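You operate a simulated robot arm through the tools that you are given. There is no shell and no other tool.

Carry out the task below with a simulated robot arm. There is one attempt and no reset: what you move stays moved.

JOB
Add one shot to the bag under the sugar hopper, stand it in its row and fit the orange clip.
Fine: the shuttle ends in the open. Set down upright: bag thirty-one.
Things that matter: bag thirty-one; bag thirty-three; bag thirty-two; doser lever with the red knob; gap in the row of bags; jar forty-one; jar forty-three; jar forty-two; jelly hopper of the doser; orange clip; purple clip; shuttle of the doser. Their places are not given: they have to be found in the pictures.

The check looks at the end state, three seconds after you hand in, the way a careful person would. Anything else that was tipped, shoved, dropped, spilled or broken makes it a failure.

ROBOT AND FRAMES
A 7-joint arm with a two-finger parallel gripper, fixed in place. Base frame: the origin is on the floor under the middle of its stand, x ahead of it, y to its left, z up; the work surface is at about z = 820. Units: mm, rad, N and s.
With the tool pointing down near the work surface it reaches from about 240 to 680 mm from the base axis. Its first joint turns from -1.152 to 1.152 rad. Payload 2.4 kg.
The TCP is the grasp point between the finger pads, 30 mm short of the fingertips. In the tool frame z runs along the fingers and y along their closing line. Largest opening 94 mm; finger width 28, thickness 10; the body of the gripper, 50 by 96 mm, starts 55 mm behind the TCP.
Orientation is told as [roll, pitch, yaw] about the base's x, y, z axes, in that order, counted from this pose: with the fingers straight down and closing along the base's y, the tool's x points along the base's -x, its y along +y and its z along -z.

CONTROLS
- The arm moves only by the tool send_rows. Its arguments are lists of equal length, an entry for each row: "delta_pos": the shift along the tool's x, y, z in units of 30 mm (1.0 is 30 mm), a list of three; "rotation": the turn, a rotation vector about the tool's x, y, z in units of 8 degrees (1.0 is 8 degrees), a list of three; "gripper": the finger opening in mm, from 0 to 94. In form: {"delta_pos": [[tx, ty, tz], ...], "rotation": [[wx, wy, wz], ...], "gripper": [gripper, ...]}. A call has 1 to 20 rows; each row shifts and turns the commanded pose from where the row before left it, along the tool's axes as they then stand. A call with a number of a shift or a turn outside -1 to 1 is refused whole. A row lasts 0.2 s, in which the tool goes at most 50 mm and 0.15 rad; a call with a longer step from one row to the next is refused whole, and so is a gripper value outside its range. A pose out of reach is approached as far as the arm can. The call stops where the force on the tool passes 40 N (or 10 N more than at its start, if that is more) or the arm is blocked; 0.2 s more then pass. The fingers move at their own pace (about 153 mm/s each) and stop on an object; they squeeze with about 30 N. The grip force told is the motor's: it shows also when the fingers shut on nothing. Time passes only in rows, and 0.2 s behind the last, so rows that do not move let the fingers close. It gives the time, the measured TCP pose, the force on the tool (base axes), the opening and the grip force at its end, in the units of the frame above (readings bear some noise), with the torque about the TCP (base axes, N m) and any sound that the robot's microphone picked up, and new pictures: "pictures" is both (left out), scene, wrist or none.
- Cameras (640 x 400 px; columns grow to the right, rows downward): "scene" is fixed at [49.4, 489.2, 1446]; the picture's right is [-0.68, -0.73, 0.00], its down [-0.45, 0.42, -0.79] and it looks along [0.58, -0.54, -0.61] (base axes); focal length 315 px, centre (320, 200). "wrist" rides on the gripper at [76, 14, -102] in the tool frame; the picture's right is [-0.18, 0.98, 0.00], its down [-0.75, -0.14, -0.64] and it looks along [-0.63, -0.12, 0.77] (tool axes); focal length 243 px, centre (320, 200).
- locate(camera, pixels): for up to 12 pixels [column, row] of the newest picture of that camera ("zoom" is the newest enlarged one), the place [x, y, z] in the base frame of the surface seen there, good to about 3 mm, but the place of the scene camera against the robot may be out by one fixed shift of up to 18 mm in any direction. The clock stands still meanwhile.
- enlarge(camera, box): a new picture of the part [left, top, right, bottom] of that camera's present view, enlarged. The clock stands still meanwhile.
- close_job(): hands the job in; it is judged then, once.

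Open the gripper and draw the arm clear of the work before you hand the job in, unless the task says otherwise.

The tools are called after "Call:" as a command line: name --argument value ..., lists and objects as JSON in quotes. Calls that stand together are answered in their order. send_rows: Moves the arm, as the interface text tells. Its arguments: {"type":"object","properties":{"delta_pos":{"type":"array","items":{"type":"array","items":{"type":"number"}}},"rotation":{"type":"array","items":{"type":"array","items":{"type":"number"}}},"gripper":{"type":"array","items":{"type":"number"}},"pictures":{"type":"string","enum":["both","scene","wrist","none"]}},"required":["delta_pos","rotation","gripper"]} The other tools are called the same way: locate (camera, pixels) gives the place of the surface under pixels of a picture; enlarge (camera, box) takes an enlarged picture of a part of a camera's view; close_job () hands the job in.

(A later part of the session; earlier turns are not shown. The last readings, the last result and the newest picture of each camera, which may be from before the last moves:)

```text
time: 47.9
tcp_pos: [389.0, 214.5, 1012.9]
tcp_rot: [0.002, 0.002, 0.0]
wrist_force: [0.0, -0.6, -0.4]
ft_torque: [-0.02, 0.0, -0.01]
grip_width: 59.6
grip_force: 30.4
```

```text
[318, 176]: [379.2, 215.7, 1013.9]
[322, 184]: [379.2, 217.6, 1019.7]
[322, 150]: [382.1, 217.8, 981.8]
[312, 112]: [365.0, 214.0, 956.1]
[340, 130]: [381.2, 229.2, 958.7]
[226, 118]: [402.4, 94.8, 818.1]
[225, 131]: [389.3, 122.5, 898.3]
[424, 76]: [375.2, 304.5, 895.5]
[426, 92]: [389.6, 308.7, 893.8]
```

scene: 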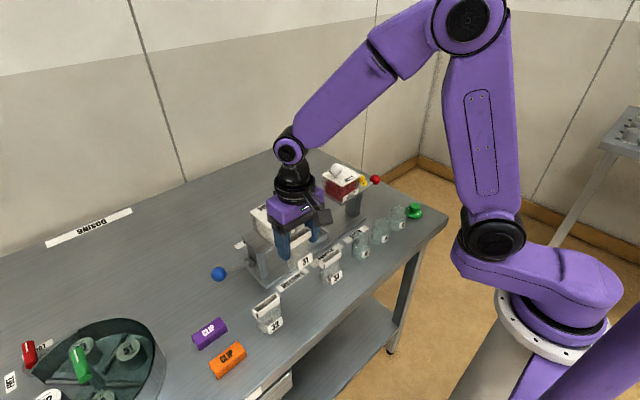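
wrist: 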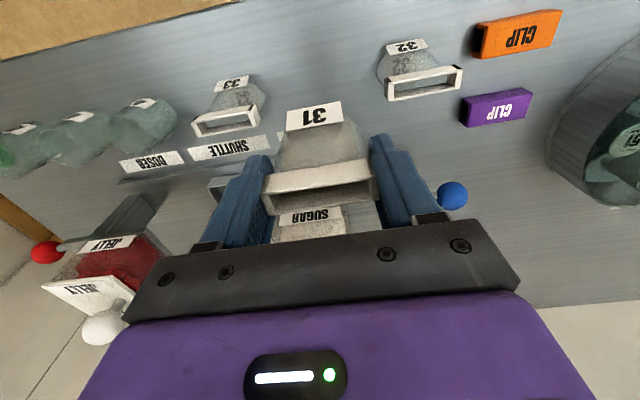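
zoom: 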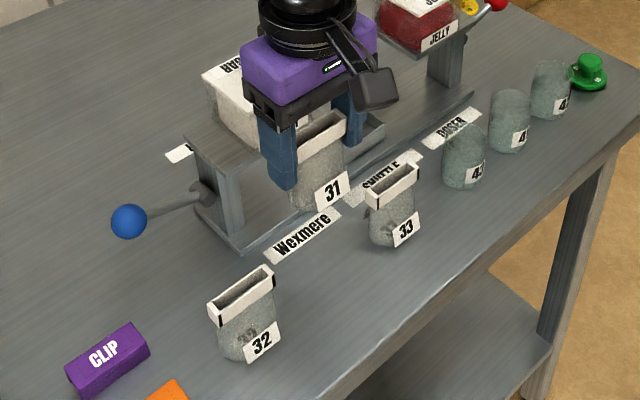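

Frame centre in hand ≈ x 387; the row is at x ≈ 384, y 214. I shift 3 mm toward -x and lower about 112 mm, then approach contact slowly.

Call:
send_rows --delta_pos '[[0.1, 0, 0.3], [0, 0, 0.7], [0, 0, 0.7], [0, 0, 0.7], [0, 0, 0.7], [0, 0, 0.5], [0, 0, 0.2], [0, 0, 0]]' --rotation '[[0, 0, 0], [0, 0, 0], [0, 0, 0], [0, 0, 0], [0, 0, 0], [0, 0, 0], [0, 0, 0], [0, 0, 0]]' --gripper '[50, 50, 50, 50, 50, 50, 50, 50]'

Call:
enlarge --camera "scene" --box '[220, 200, 380, 350]'

```text
time: 49.7
tcp_pos: [384.6, 216.8, 897.4]
tcp_rot: [0.003, -0.001, -0.001]
wrist_force: [-0.4, 0.8, -0.5]
ft_torque: [0.02, 0.0, 0.01]
grip_width: 59.8
grip_force: 30.0
```

scene: 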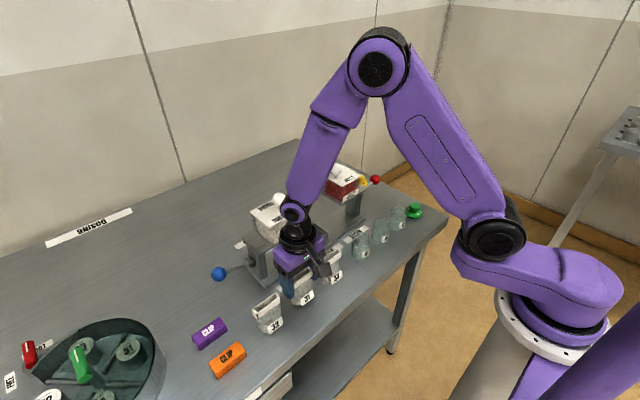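
wrist: 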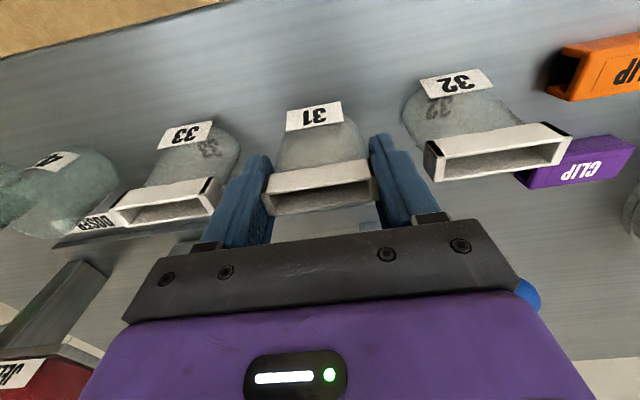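

```text
2.67 times, centred on (300, 275) of scene
```

zoom: 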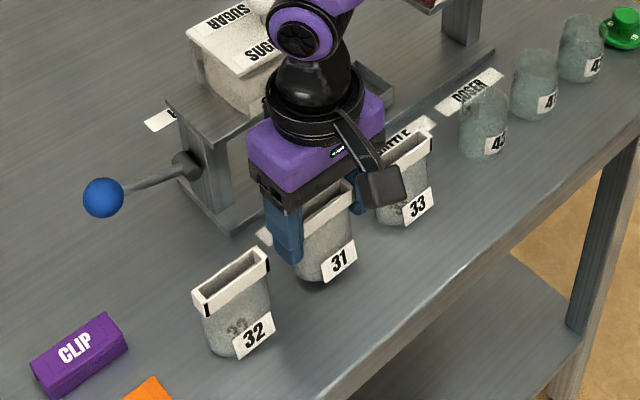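

The bag is ~7 mm above the table between bags 33 and 32. I check all three frames' positions in the wrist view.

Call:
locate --camera "wrist" --pixels '[[120, 208], [205, 193], [128, 223], [212, 211], [274, 191], [370, 176], [320, 182], [320, 208], [434, 157], [560, 130], [440, 175], [564, 155]]'

Call:
enlarge --camera "wrist" --box '[100, 60, 580, 250]'

```text
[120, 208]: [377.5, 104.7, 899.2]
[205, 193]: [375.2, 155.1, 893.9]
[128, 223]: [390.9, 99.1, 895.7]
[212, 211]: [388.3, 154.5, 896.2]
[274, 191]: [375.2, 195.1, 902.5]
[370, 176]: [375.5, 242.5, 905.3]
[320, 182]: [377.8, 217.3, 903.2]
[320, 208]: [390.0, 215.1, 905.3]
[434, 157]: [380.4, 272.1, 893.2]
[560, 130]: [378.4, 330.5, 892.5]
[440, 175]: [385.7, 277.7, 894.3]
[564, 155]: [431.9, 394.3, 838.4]
```

```text
1.33 times, centred on (340, 155) of wrist
```

zoom: 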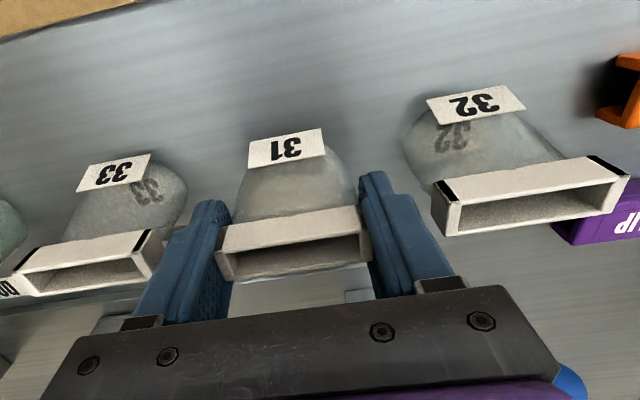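

Bag 31's frame aligns with the row (x 376–390). I nudge -2 mm in y and lower in small steps until I feel contact.

Call:
send_rows --delta_pos '[[0, -0.07, 0.1], [0, 0, 0.07], [0, 0, 0.04], [0, 0, 0]]' --rotation '[[0, 0, 0], [0, 0, 0], [0, 0, 0], [0, 0, 0]]' --gripper '[50, 50, 50, 50]' --pictures "none"

Call:
send_rows --delta_pos '[[0, 0, 0.04], [0, 0, 0]]' --rotation '[[0, 0, 0], [0, 0, 0]]' --gripper '[50, 50]' --pictures "none"

```text
time: 50.7
tcp_pos: [384.6, 214.5, 890.5]
tcp_rot: [0.003, -0.001, -0.001]
wrist_force: [0.9, 0.5, -0.5]
ft_torque: [-0.02, 0.0, -0.01]
grip_width: 59.3
grip_force: 30.0
```

```text
time: 51.3
tcp_pos: [384.1, 214.7, 889.8]
tcp_rot: [0.004, 0.0, 0.001]
wrist_force: [-0.7, -0.2, -1.2]
ft_torque: [0.0, 0.01, 0.01]
grip_width: 59.4
grip_force: 29.9
```

No contact yet; I continue lowering 1–2 mm at a time.

Call:
send_rows --delta_pos '[[0, 0, 0.04], [0, 0, 0]]' --rotation '[[0, 0, 0], [0, 0, 0]]' --gripper '[50, 50]' --pictures "none"

Call:
send_rows --delta_pos '[[0, 0, 0.04], [0, 0, 0]]' --rotation '[[0, 0, 0], [0, 0, 0]]' --gripper '[50, 50]' --pictures "none"

```text
time: 51.9
tcp_pos: [384.1, 213.0, 890.7]
tcp_rot: [0.006, 0.001, 0.0]
wrist_force: [-2.3, -1.6, 16.5]
ft_torque: [-0.17, 0.45, 0.07]
grip_width: 59.4
grip_force: 30.0
```

```text
time: 52.5
tcp_pos: [384.6, 214.2, 888.9]
tcp_rot: [0.004, -0.001, 0.001]
wrist_force: [1.2, -3.8, 17.8]
ft_torque: [-0.24, 0.24, 0.05]
grip_width: 59.4
grip_force: 29.9
```

Contact with the table (≈17 N). I ease up slightly, then open the fingers to 72 mm.

Call:
send_rows --delta_pos '[[0, 0, -0.04], [0, 0, 0], [0, 0, 0], [0, 0, 0]]' --rotation '[[0, 0, 0], [0, 0, 0], [0, 0, 0], [0, 0, 0]]' --gripper '[50, 64, 70, 72]'

Call:
enlarge --camera "wrist" --box '[100, 60, 580, 250]'

Call:
enlarge --camera "scene" --box '[220, 200, 380, 350]'

```text
time: 53.5
tcp_pos: [384.8, 214.1, 888.7]
tcp_rot: [0.002, 0.0, -0.001]
wrist_force: [-0.2, -0.2, 0.5]
ft_torque: [0.0, 0.03, 0.02]
grip_width: 71.9
grip_force: 0.0
```

scene: 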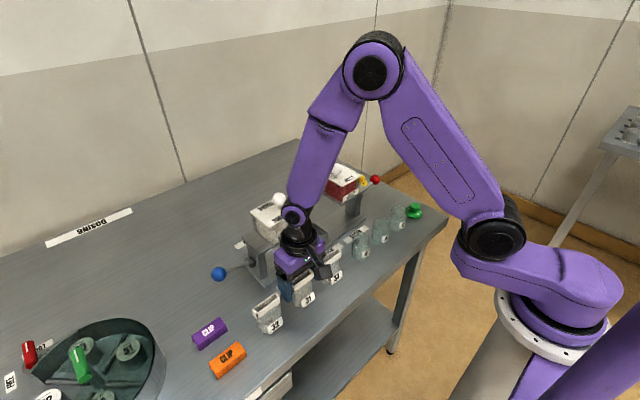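
wrist: 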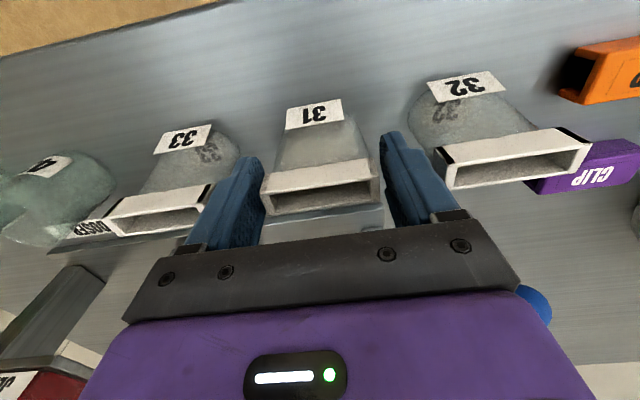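

```text
1.33 times, centred on (340, 155) of wrist
```

zoom: 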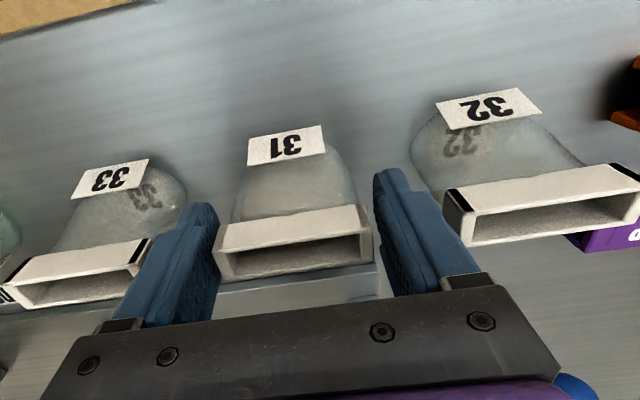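

```text
2.67 times, centred on (300, 275) of scene
```

zoom: 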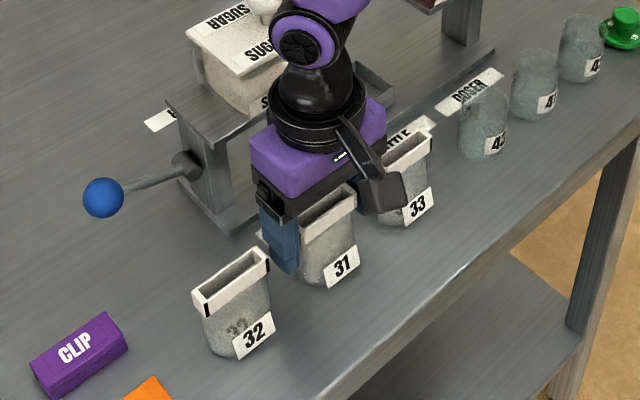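

Bag 31 stands upright and released. I lift the hand straight up slowly.

Call:
send_rows --delta_pos '[[0, 0, -0.3], [0, 0, -0.5], [0, 0, -0.8], [0, 0, -1], [0, 0, -1], [0, 0, -0.5], [0, 0, 0]]' --rotation '[[0, 0, 0], [0, 0, 0], [0, 0, 0], [0, 0, 0], [0, 0, 0], [0, 0, 0], [0, 0, 0]]' --gripper '[72, 72, 72, 72, 72, 72, 72]'

Call:
enlarge --camera "wrist" --box '[160, 60, 560, 240]'

Call:
enlarge --camera "scene" --box '[200, 200, 380, 370]'

```text
time: 55.1
tcp_pos: [383.2, 213.4, 1013.2]
tcp_rot: [0.003, -0.002, 0.002]
wrist_force: [0.0, -0.6, -0.6]
ft_torque: [0.01, 0.0, -0.01]
grip_width: 71.7
grip_force: 0.0
```

scene: 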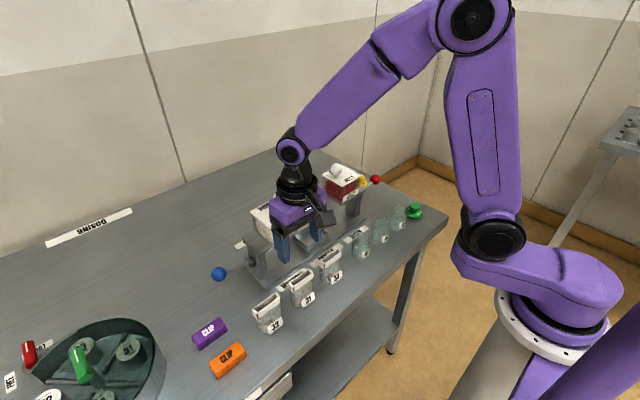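
wrist: 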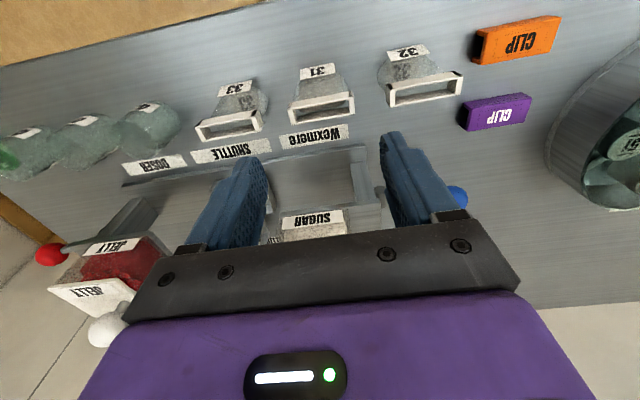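

```text
1.60 times, centred on (360, 150) of wrist
```

zoom: 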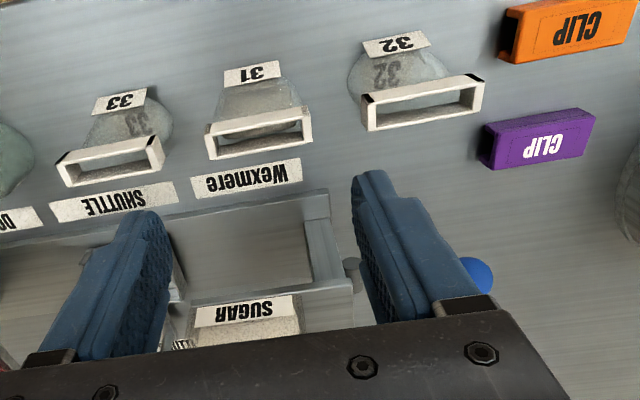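

```text
2.35 times, centred on (290, 285) of scene
```

zoom: 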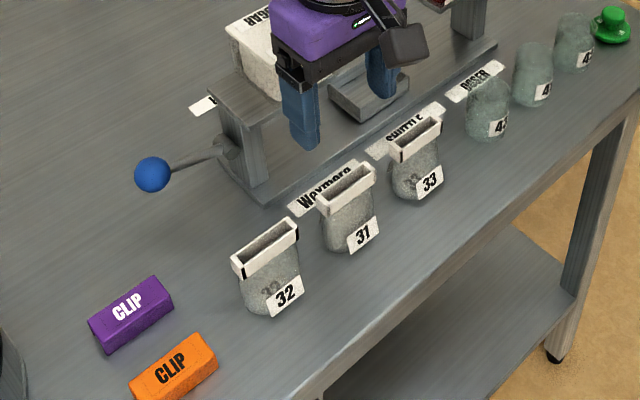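

Bag 31 now stands in line between 33 and 32. Next the orange clip: I turn to yaw +90° and move above it for a close look before grasping.

Call:
send_rows --delta_pos '[[0, 0, -0.2], [0, 0, -0.2], [0, 0, 0], [0, 0, 0], [0, 0, 0], [0, 0, 0], [0, 0, 0], [0, 0, 0], [0, 0, 0], [0, 0, 0], [0, 0, 0], [0, 0, 0], [-0.95, 0.05, 0], [-0.95, 0.05, 0], [-0.95, 0.05, 0], [-0.95, 0.05, 0], [-0.95, 0.05, 0], [-0.95, 0.05, 0]]' --rotation '[[0, 0, -1], [0, 0, -1], [0, 0, -1], [0, 0, -1], [0, 0, -1], [0, 0, -1], [0, 0, -1], [0, 0, -1], [0, 0, -1], [0, 0, -1], [0, 0, -1], [0, 0, -0.25], [0, 0, 0], [0, 0, 0], [0, 0, 0], [0, 0, 0], [0, 0, 0], [0, 0, 0]]' --gripper '[72, 72, 72, 72, 72, 72, 72, 72, 72, 72, 72, 72, 72, 60, 60, 60, 60, 60]' --pictures "none"

Call:
send_rows --delta_pos '[[0, 0, 0.8], [0, 0, 0.8], [0, 0, 0.8], [0, 0, 0.6], [0, 0, 0]]' --rotation '[[0, 0, 0], [0, 0, 0], [0, 0, 0], [0, 0, 0], [0, 0, 0]]' --gripper '[60, 60, 60, 60, 60]'

Call:
enlarge --camera "wrist" --box '[240, 60, 420, 220]'

```text
time: 58.9
tcp_pos: [375.0, 386.7, 1025.0]
tcp_rot: [0.001, -0.003, 1.571]
wrist_force: [-0.2, 0.5, 0.6]
ft_torque: [-0.01, -0.03, -0.03]
grip_width: 59.8
grip_force: 0.1
```

```text
time: 60.1
tcp_pos: [376.5, 386.2, 935.7]
tcp_rot: [-0.001, -0.005, 1.57]
wrist_force: [-0.2, 0.1, 0.3]
ft_torque: [0.0, 0.0, 0.02]
grip_width: 60.0
grip_force: 0.1
```

scene: 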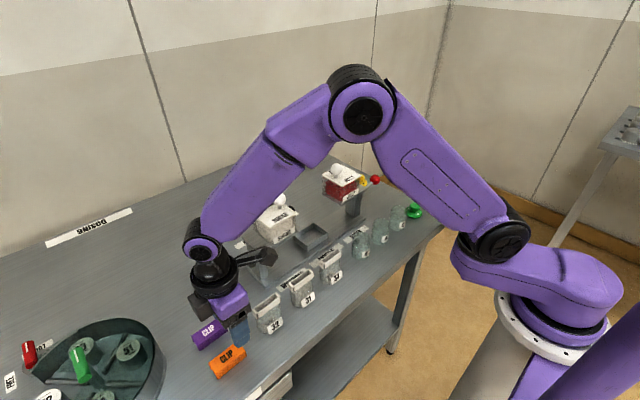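
wrist: 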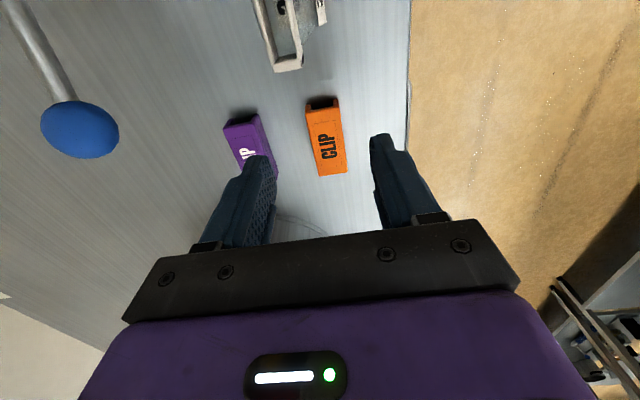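

```text
2.50 times, centred on (330, 140) of wrist
```

zoom: 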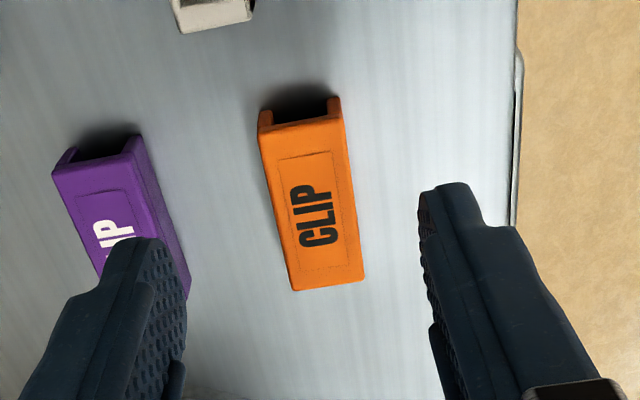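

The orange clip is an inverted channel, open at the bottom and ends. I locate its corners for exact pose.

Call:
locate --camera "zoom" --pixels '[[264, 133], [340, 122], [294, 287], [362, 276], [303, 130], [328, 280], [277, 210], [350, 200], [315, 205], [262, 112], [338, 100], [358, 255]]'

Call:
enlarge --camera "wrist" --box '[290, 80, 360, 190]'

```text
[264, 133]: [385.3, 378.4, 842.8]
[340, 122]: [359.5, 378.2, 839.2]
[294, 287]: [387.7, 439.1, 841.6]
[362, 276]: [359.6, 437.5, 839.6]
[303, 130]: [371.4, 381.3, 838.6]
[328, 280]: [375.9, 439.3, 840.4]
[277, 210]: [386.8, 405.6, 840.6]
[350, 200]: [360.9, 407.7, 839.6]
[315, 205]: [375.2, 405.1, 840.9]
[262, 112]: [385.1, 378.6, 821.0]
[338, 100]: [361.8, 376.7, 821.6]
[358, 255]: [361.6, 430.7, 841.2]
```

```text
3.64 times, centred on (325, 135) of wrist
```

zoom: 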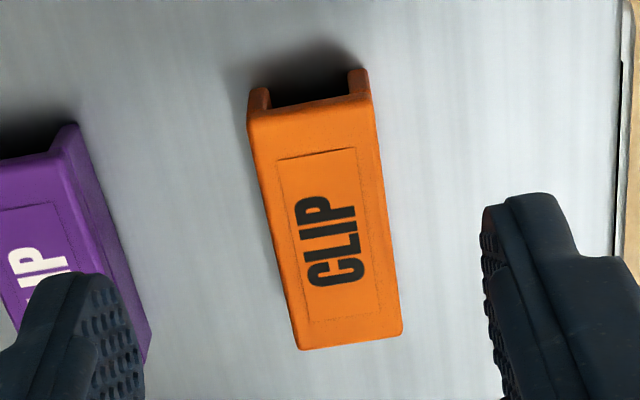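

Clip: centre ≈ (373.4, 408.5), top z 840.5, width ≈ 26.5, wall ≈ 4.5 (slot ≈ 17 mm). I move above it and descend to just over it.

Call:
send_rows --delta_pos '[[-0.74, 0.1, 0], [0, 0, 0.7], [0, 0, 0.7], [0, 0, 0.5], [0, 0, 0]]' --rotation '[[0, 0, 0.12], [0, 0, 0], [0, 0, 0], [0, 0, 0], [0, 0, 0]]' --gripper '[50, 50, 50, 50, 50]'

Call:
enlarge --camera "wrist" --box '[220, 80, 420, 240]'

```text
time: 61.3
tcp_pos: [373.6, 406.6, 878.6]
tcp_rot: [0.001, -0.004, 1.554]
wrist_force: [0.2, -0.4, 0.2]
ft_torque: [-0.02, 0.0, -0.02]
grip_width: 50.1
grip_force: 0.0
```

scene: 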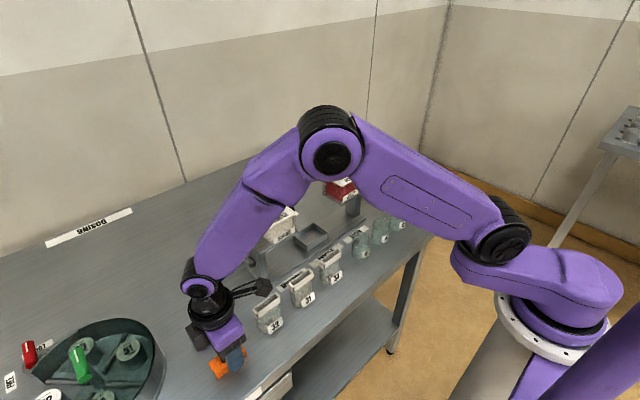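
wrist: 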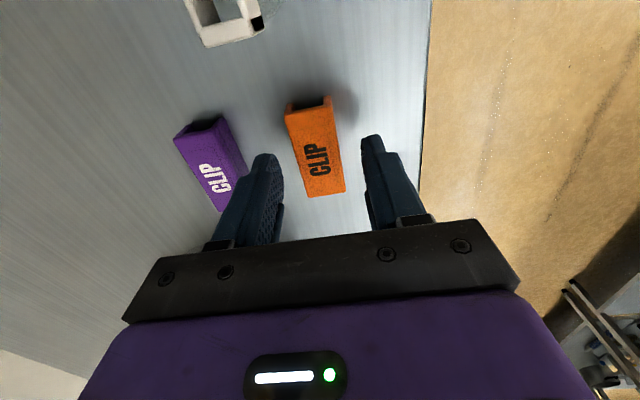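

```text
2.50 times, centred on (320, 160) of wrist
```

zoom: 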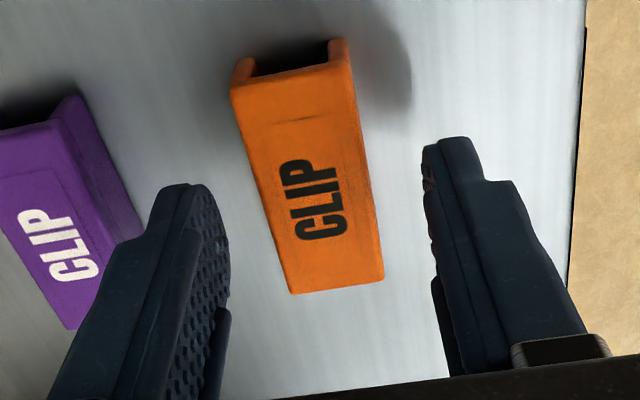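

Clear on both sides (purple clip starts at x≈431). I descend to TCP z≈855 and close on the clip.

Call:
send_rows --delta_pos '[[-0.06, 0, 0.4], [0, 0, 0.39], [0, 0, 0], [0, 0, 0], [0, 0, 0], [0, 0, 0]]' --rotation '[[0, 0, 0], [0, 0, 0], [0, 0, 0], [0, 0, 0], [0, 0, 0], [0, 0, 0]]' --gripper '[50, 50, 50, 35, 20, 15]'

Call:
enlarge --camera "wrist" --box '[220, 80, 420, 240]'

```text
time: 62.7
tcp_pos: [370.8, 409.9, 853.0]
tcp_rot: [-0.001, -0.002, 1.554]
wrist_force: [0.2, 0.0, -0.3]
ft_torque: [-0.01, 0.0, -0.01]
grip_width: 28.0
grip_force: 29.8
```

scene: 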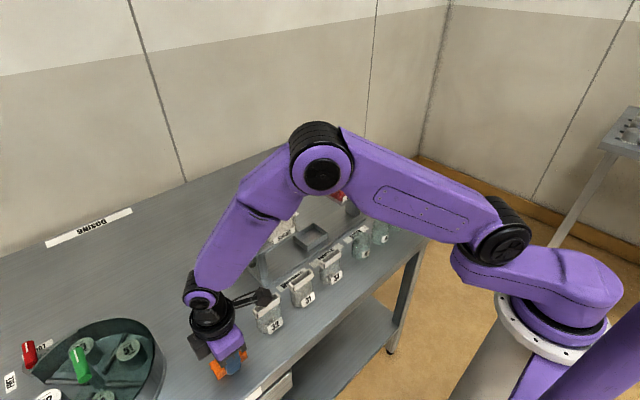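
wrist: 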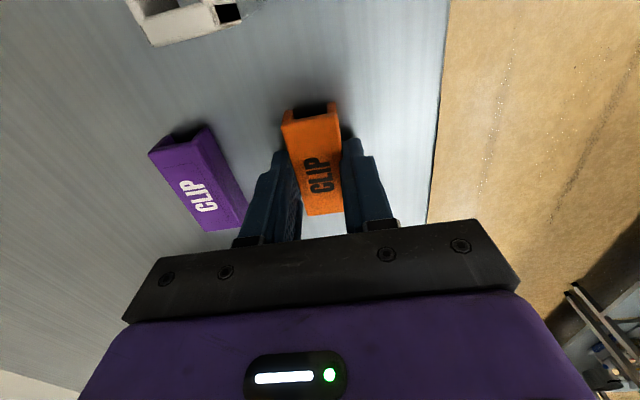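

```text
2.50 times, centred on (320, 160) of wrist
```

zoom: 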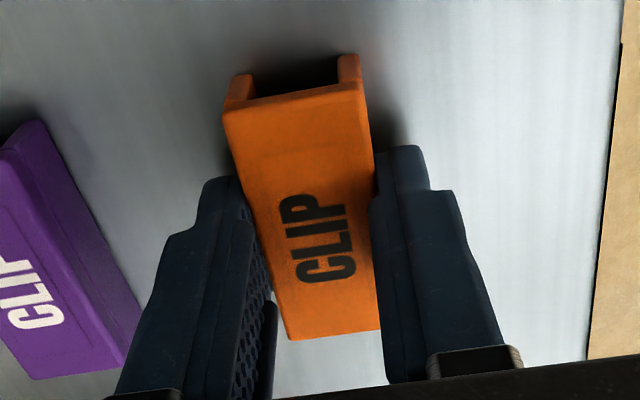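

The clip is held (28.0 mm wide). I lift it and carry it over toward bag 31, stopping with a safe margin above the bags.

Call:
send_rows --delta_pos '[[0, 0, -0.3], [0, 0, -0.6], [0, 0, -0.85], [0, 0, -0.85], [0, 0, -0.85], [0, 0, -0.88], [0, 0, 0]]' --rotation '[[0, 0, 0], [0, 0, 0], [0, 0, 0], [0, 0, 0], [0, 0, 0], [0, 0, -0.12], [0, 0, 0]]' --gripper '[15, 15, 15, 15, 15, 15, 15]' --pictures "wrist"

Call:
send_rows --delta_pos '[[0.5, -0.04, 0], [0.8, -0.05, 0], [0.8, -0.05, 0], [0.8, -0.05, 0], [0.8, -0.05, 0], [0.8, -0.05, 0], [0.8, -0.05, 0], [0.7, -0.05, 0], [0.4, 0, 0], [0, 0, 0]]' --rotation '[[0, 0, 0], [0, 0, 0], [0, 0, 0], [0, 0, 0], [0, 0, 0], [0, 0, 0], [0, 0, 0], [0, 0, 0], [0, 0, 0], [0, 0, 0]]' --gripper '[15, 15, 15, 15, 15, 15, 15, 15, 15, 15]'

Call:
enlarge --camera "wrist" --box '[220, 60, 420, 240]'

```text
time: 64.3
tcp_pos: [373.7, 409.9, 985.0]
tcp_rot: [0.0, -0.004, 1.572]
wrist_force: [-0.2, 0.0, 0.7]
ft_torque: [-0.01, 0.0, -0.02]
grip_width: 28.1
grip_force: 29.7
```

wrist: 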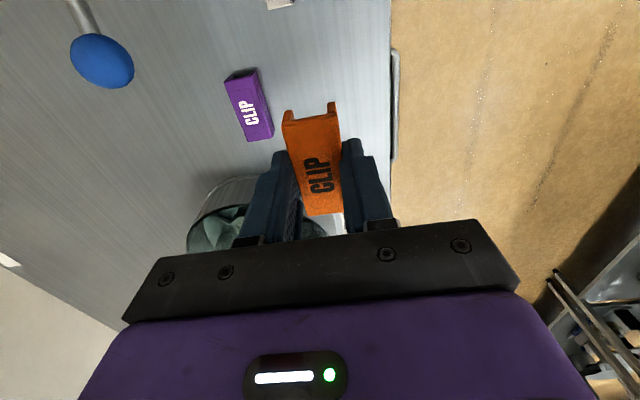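

```text
time: 66.5
tcp_pos: [385.4, 217.5, 983.8]
tcp_rot: [-0.001, -0.004, 1.568]
wrist_force: [0.8, 1.1, -0.4]
ft_torque: [0.0, 0.03, 0.0]
grip_width: 27.5
grip_force: 30.2
```

scene: 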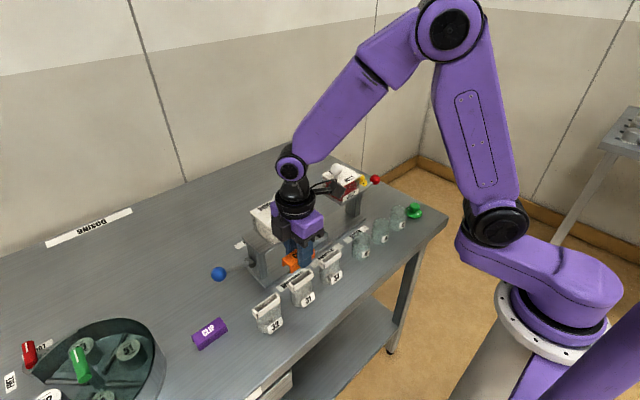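
wrist: 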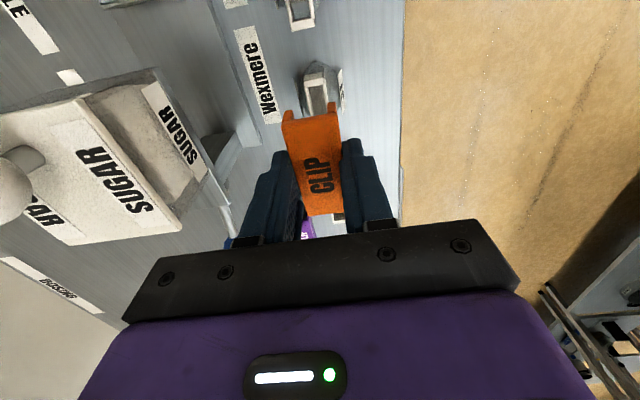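

```text
2.22 times, centred on (320, 150) of wrist
```

zoom: 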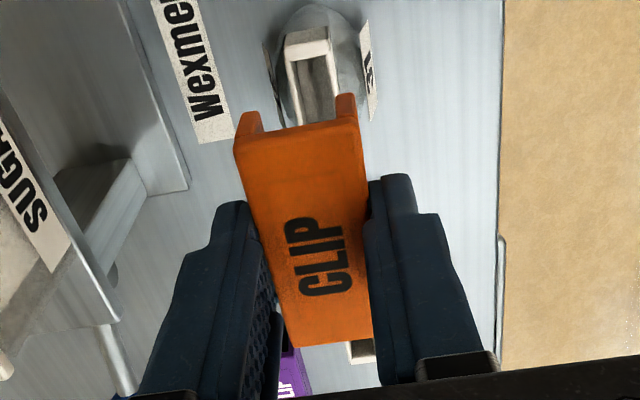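

Bag 31's frame is visible below at zoom (308,45). I enlarge that and locate both frame edges and the clip's walls to align in x.

Call:
enlarge --camera "wrist" --box '[270, 50, 370, 130]'

Call:
locate --camera "zoom" --pixels '[[225, 120], [328, 105], [240, 165], [340, 160], [278, 115], [200, 235], [275, 270], [382, 215], [90, 385], [440, 345], [110, 330], [420, 290]]'

```text
5.00 times, centred on (320, 90) of wrist
```

zoom: 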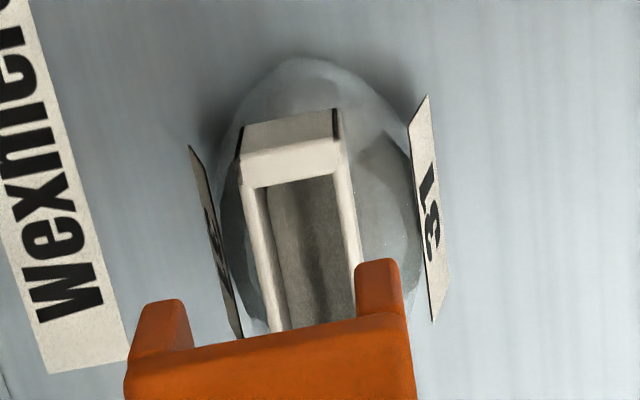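

```text
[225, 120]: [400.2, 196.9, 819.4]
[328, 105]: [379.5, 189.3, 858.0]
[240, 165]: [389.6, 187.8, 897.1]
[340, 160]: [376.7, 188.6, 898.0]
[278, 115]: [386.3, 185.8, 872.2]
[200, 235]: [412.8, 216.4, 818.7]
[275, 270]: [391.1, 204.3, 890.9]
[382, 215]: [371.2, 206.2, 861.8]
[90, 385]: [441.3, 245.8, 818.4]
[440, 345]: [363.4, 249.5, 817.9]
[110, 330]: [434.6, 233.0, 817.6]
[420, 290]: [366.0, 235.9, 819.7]
```

Call:
locate --camera "zoom" --pixels '[[245, 163], [341, 148], [250, 210], [347, 190], [258, 260], [354, 240], [265, 300], [185, 315], [362, 275], [140, 320], [398, 280], [270, 370]]'

```text
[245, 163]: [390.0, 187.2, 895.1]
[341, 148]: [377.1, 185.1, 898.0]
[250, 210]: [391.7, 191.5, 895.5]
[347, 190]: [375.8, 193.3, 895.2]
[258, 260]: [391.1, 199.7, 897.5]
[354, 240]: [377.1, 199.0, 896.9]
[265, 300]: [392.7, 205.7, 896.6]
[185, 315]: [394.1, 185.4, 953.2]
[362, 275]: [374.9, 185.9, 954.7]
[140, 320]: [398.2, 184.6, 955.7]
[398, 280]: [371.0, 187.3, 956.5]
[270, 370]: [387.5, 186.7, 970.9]
```

Frame x-range ≈ 376.3–391.6 (centre 384.0), clip centre ≈ 384.6 with inner walls 375–394. I shift -0.6 mm in x, -2.5 mm in y and descend 44 mm to hover ~10 mm above the frame.

Call:
send_rows --delta_pos '[[0.08, 0.02, 0.2], [0, 0, 0.45], [0, 0, 0.45], [0, 0, 0.37], [0, 0, 0]]' --rotation '[[0, 0, 0], [0, 0, 0], [0, 0, 0], [0, 0, 0], [0, 0, 0]]' --gripper '[15, 15, 15, 15, 15]'

Call:
enlarge --camera "wrist" --box '[270, 70, 370, 150]'

Call:
enlarge --camera "scene" --box '[230, 200, 370, 340]'

```text
time: 67.7
tcp_pos: [385.4, 214.9, 939.0]
tcp_rot: [0.0, -0.004, 1.57]
wrist_force: [-0.3, -0.7, 0.5]
ft_torque: [0.01, 0.01, -0.02]
grip_width: 27.8
grip_force: 29.3
```

scene: 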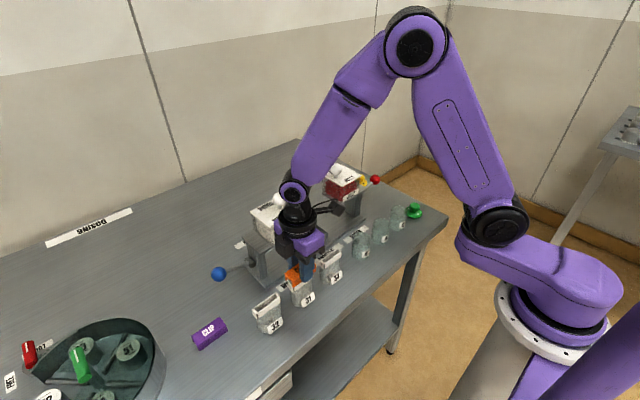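
wrist: 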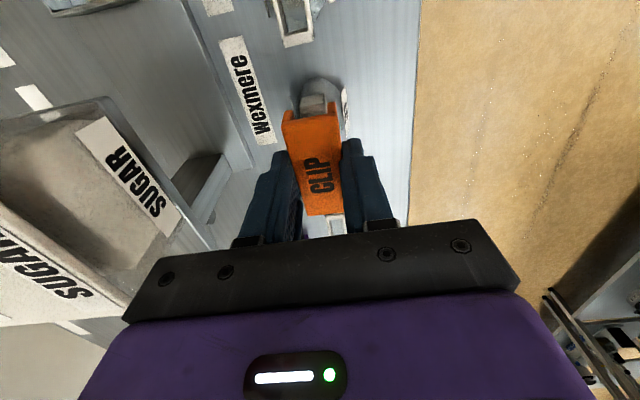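

```text
5.00 times, centred on (320, 110) of wrist
```

zoom: 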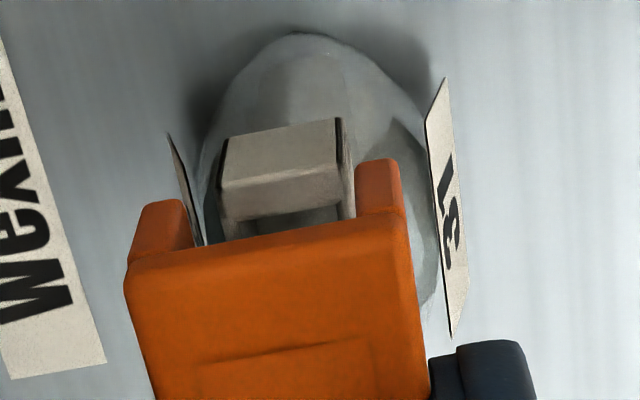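

```text
2.86 times, centred on (300, 270) of scene
```

zoom: 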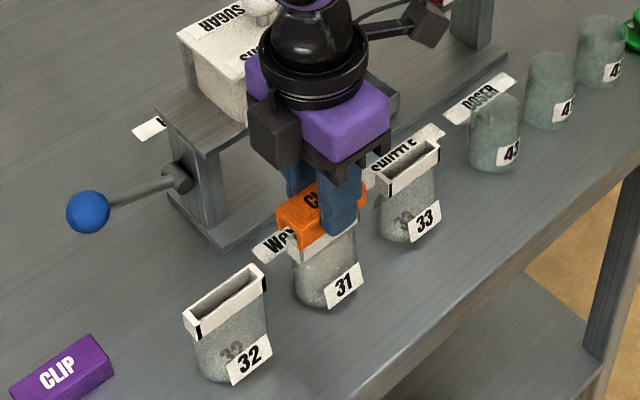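

From the close view, the frame (zoom x 222–343) sits slightly nearer the clip's -x wall (inner edges 185 and 357). I locate several points for a finer estimate.

Call:
enlarge --camera "wrist" --box '[275, 85, 345, 135]'

Call:
locate --camera "zoom" --pixels '[[185, 170], [205, 170], [225, 175], [350, 120], [370, 130], [380, 145], [105, 170], [150, 165], [420, 120], [460, 120], [260, 160], [330, 150]]'

```text
8.00 times, centred on (310, 110) of wrist
```

zoom: 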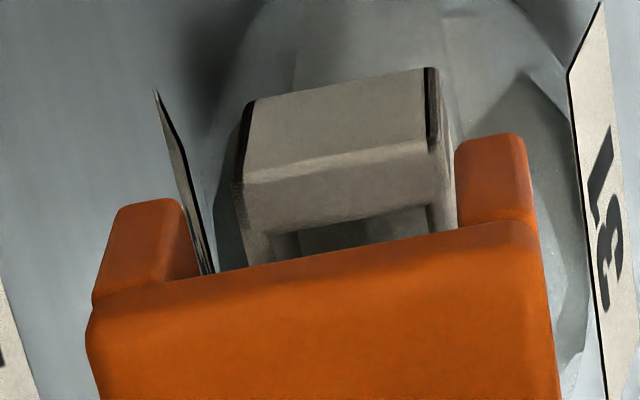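

```text
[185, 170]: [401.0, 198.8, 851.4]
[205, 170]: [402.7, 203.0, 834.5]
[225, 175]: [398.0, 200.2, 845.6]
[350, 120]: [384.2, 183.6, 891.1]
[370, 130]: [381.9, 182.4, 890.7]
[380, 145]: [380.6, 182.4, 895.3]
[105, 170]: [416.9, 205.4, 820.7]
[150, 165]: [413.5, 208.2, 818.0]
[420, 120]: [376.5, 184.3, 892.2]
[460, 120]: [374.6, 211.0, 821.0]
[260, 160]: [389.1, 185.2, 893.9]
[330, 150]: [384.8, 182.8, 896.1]
```

Call:
locate --camera "zoom" --pixels '[[150, 240], [130, 250], [490, 180], [505, 185], [120, 210], [170, 205], [470, 145], [515, 138], [235, 190], [448, 170], [320, 290], [320, 350]]'

Call:
locate --camera "wrist" --pixels '[[315, 130], [318, 160], [320, 190], [323, 210], [325, 213], [310, 125]]'

```text
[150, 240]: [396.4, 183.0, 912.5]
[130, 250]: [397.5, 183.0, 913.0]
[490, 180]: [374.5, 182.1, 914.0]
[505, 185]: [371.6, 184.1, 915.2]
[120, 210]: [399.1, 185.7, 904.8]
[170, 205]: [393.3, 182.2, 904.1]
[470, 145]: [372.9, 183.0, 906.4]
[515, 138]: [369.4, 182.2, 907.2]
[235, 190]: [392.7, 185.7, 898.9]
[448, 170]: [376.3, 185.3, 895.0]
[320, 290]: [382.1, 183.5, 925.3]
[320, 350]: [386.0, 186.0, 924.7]
```

```text
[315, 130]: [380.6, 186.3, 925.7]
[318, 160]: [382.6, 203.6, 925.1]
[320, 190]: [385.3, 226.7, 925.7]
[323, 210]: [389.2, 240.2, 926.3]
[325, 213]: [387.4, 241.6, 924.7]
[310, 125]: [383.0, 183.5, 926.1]
```

Clip bottom is at z≈904.5 and its y-range 183–245 matches the frame. I shift 0.5 mm toward -x and lower 6 mm to just above the frame for one more look.

Call:
send_rows --delta_pos '[[0, 0.017, 0.1], [0, 0, 0.1], [0, 0, 0]]' --rotation '[[0, 0, 0], [0, 0, 0], [0, 0, 0]]' --gripper '[15, 15, 15]'

Call:
enlarge --camera "wrist" --box '[275, 85, 345, 135]'

Call:
enlarge --camera "scene" --box '[265, 240, 345, 320]'

```text
time: 68.5
tcp_pos: [384.0, 215.2, 930.8]
tcp_rot: [0.0, -0.004, 1.57]
wrist_force: [0.1, 0.4, -0.3]
ft_torque: [0.03, -0.01, 0.02]
grip_width: 27.6
grip_force: 30.1
```

scene: 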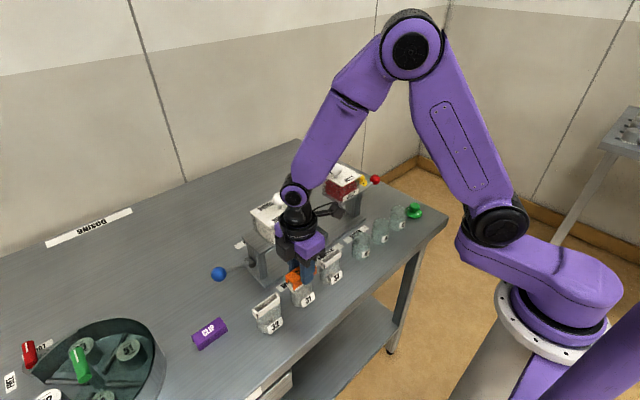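
wrist: 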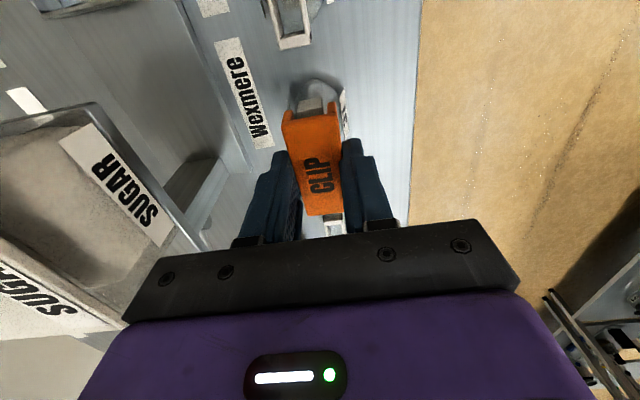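

```text
8.00 times, centred on (310, 110) of wrist
```

zoom: 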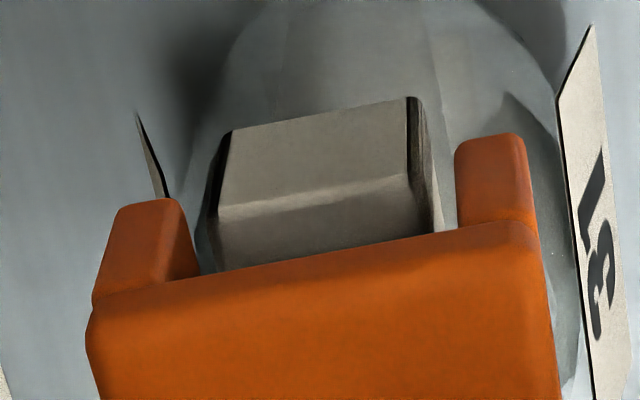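

```text
5.00 times, centred on (305, 280) of scene
```

zoom: 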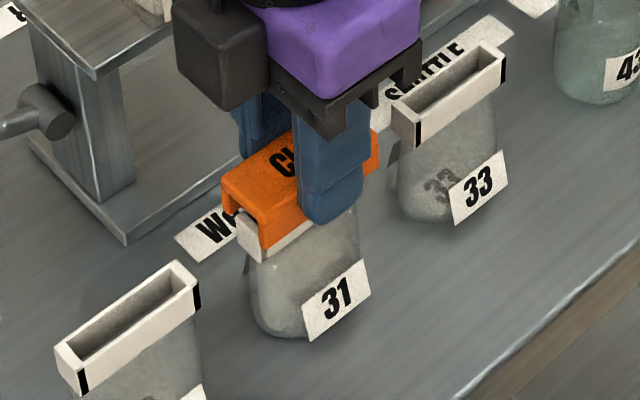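

The frame now sits centred between the clip's walls (217–432 vs 187–456). I lower in small steps, watching the force.

Call:
send_rows --delta_pos '[[0, 0, 0.07], [0, 0, 0.07], [0, 0, 0]]' --rotation '[[0, 0, 0], [0, 0, 0], [0, 0, 0]]' --gripper '[15, 15, 15]' --pictures "wrist"

Call:
enlarge --camera "wrist" --box '[275, 85, 345, 135]'

```text
time: 69.3
tcp_pos: [383.9, 214.1, 928.4]
tcp_rot: [0.001, -0.003, 1.569]
wrist_force: [-0.9, -0.1, -0.5]
ft_torque: [0.01, 0.04, 0.0]
grip_width: 27.8
grip_force: 30.1
```

wrist: 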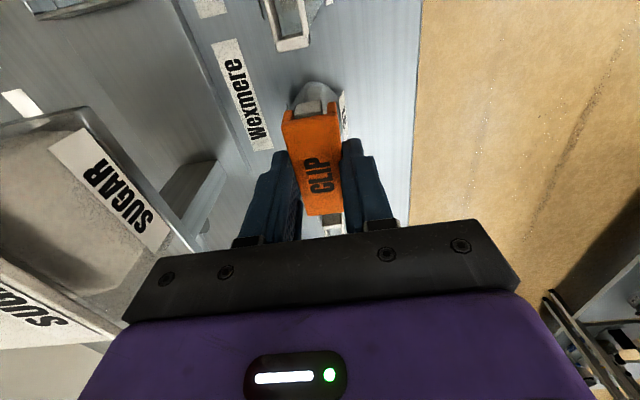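

```text
8.00 times, centred on (310, 110) of wrist
```

zoom: 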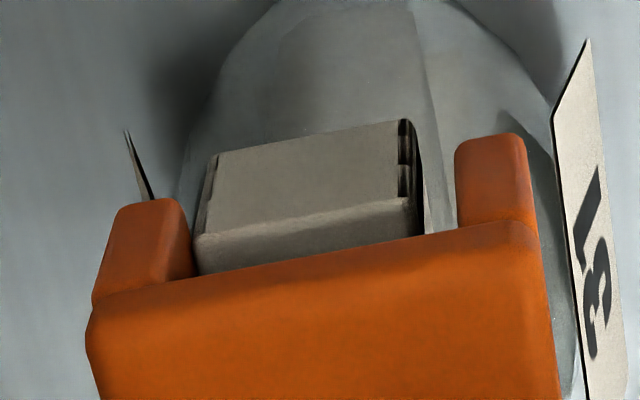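

The frame now appears nearer the clip's +x (left) wall: frame 195–420 vs walls ~188–457. I verify with locate before shifting.

Call:
locate --camera "zoom" --pixels '[[198, 243], [412, 203], [205, 250], [405, 215], [300, 235], [185, 215], [458, 165], [120, 215], [520, 145], [250, 250], [350, 225], [430, 220]]'

Call:
enlarge --camera "wrist" --box '[300, 195, 360, 240]'

```text
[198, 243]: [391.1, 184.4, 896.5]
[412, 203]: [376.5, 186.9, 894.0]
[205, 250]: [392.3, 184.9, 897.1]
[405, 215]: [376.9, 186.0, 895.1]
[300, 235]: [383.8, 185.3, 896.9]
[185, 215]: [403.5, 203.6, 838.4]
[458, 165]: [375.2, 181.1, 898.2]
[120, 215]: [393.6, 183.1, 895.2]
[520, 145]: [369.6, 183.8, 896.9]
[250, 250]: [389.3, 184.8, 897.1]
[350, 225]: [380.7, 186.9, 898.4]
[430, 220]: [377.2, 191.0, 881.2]
```

```text
8.89 times, centred on (330, 218) of wrist
```

zoom: 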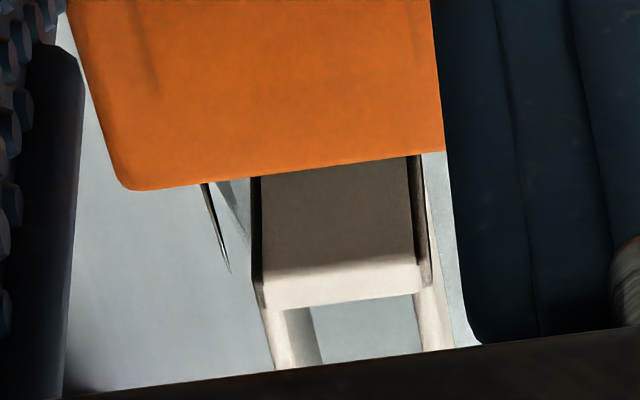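

Frame centre ≈ 384.2, clip centre ≈ 383.6. I shift 0.7 mm toward +x and lower 2 mm more, watching force.

Call:
send_rows --delta_pos '[[0, -0.023, 0], [0, 0, 0.03], [0, 0, 0.03], [0, 0, 0]]' --rotation '[[0, 0, 0], [0, 0, 0], [0, 0, 0], [0, 0, 0]]' --gripper '[15, 15, 15, 15]' --pictures "wrist"

Call:
enlarge --camera "wrist" --box '[275, 85, 345, 135]'

```text
time: 70.3
tcp_pos: [384.5, 215.2, 926.1]
tcp_rot: [-0.001, -0.003, 1.571]
wrist_force: [0.0, -1.1, -0.5]
ft_torque: [0.0, 0.02, -0.01]
grip_width: 27.6
grip_force: 30.2
```

wrist: 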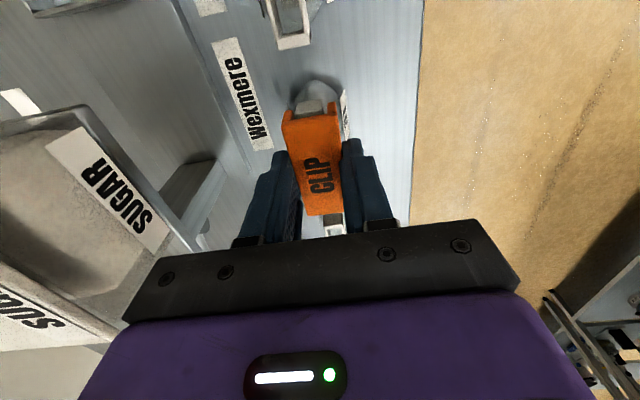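

```text
8.00 times, centred on (310, 110) of wrist
```

zoom: 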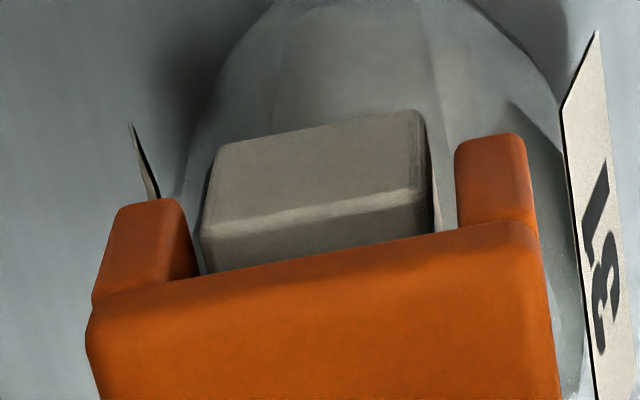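

The frame is inside the slot outline (200–430 vs 190–457) and there is no contact force. I continue lowering.

Call:
send_rows --delta_pos '[[0, -0.01, 0.04], [0, 0, 0.04], [0, 0, 0.04], [0, 0, 0]]' --rotation '[[0, 0, 0], [0, 0, 0], [0, 0, 0], [0, 0, 0]]' --gripper '[15, 15, 15, 15]' --pictures "wrist"

Call:
enlarge --camera "wrist" --box '[275, 85, 345, 135]'

```text
time: 71.3
tcp_pos: [383.6, 214.6, 923.0]
tcp_rot: [0.0, -0.004, 1.57]
wrist_force: [-0.7, 0.0, 0.4]
ft_torque: [-0.02, -0.01, 0.0]
grip_width: 27.6
grip_force: 29.7
```

wrist: 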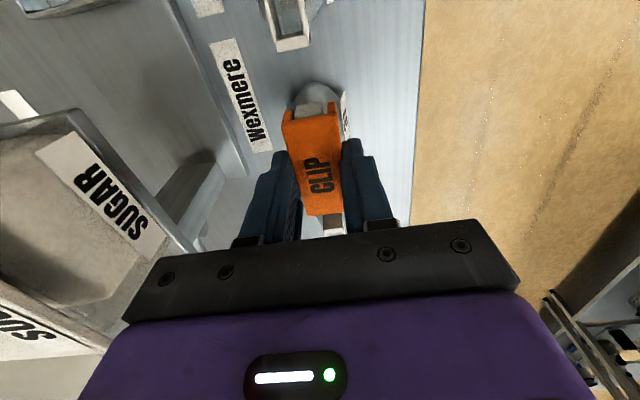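

```text
8.00 times, centred on (310, 110) of wrist
```

zoom: 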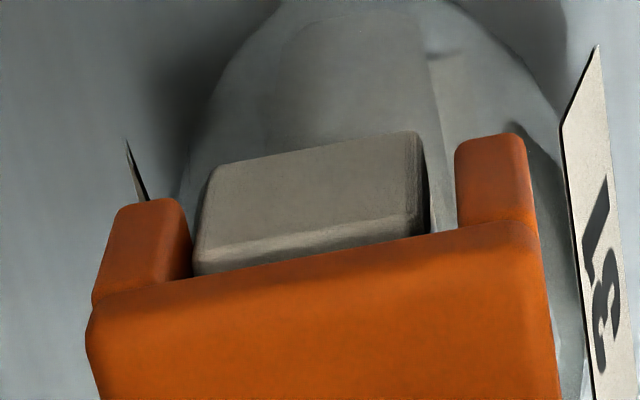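

The frame is already within the slot, close to the +x wall; I shift 0.7 mm toward +x and keep lowering until the roof seats.

Call:
send_rows --delta_pos '[[0, -0.023, 0], [0, 0, 0.04], [0, 0, 0.04], [0, 0, 0]]' --rotation '[[0, 0, 0], [0, 0, 0], [0, 0, 0], [0, 0, 0]]' --gripper '[15, 15, 15, 15]' --pictures "wrist"

Call:
enlarge --camera "wrist" --box '[275, 85, 345, 135]'

```text
time: 72.3
tcp_pos: [385.5, 214.7, 920.9]
tcp_rot: [-0.001, -0.003, 1.571]
wrist_force: [0.4, -0.1, -1.0]
ft_torque: [0.01, 0.02, 0.02]
grip_width: 27.7
grip_force: 30.0
```

wrist: 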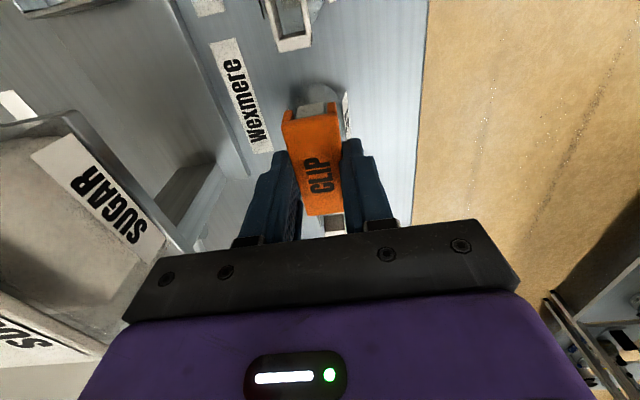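

```text
8.00 times, centred on (310, 110) of wrist
```

zoom: 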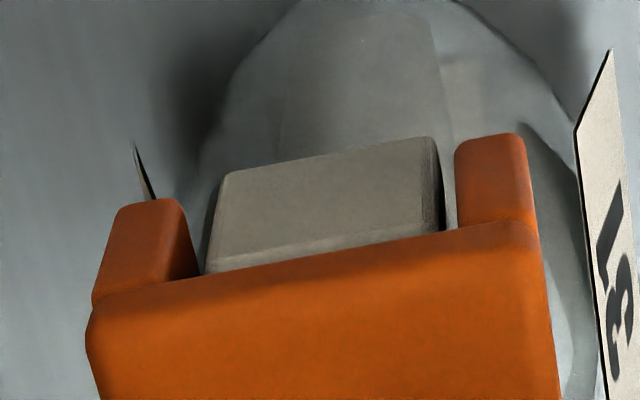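

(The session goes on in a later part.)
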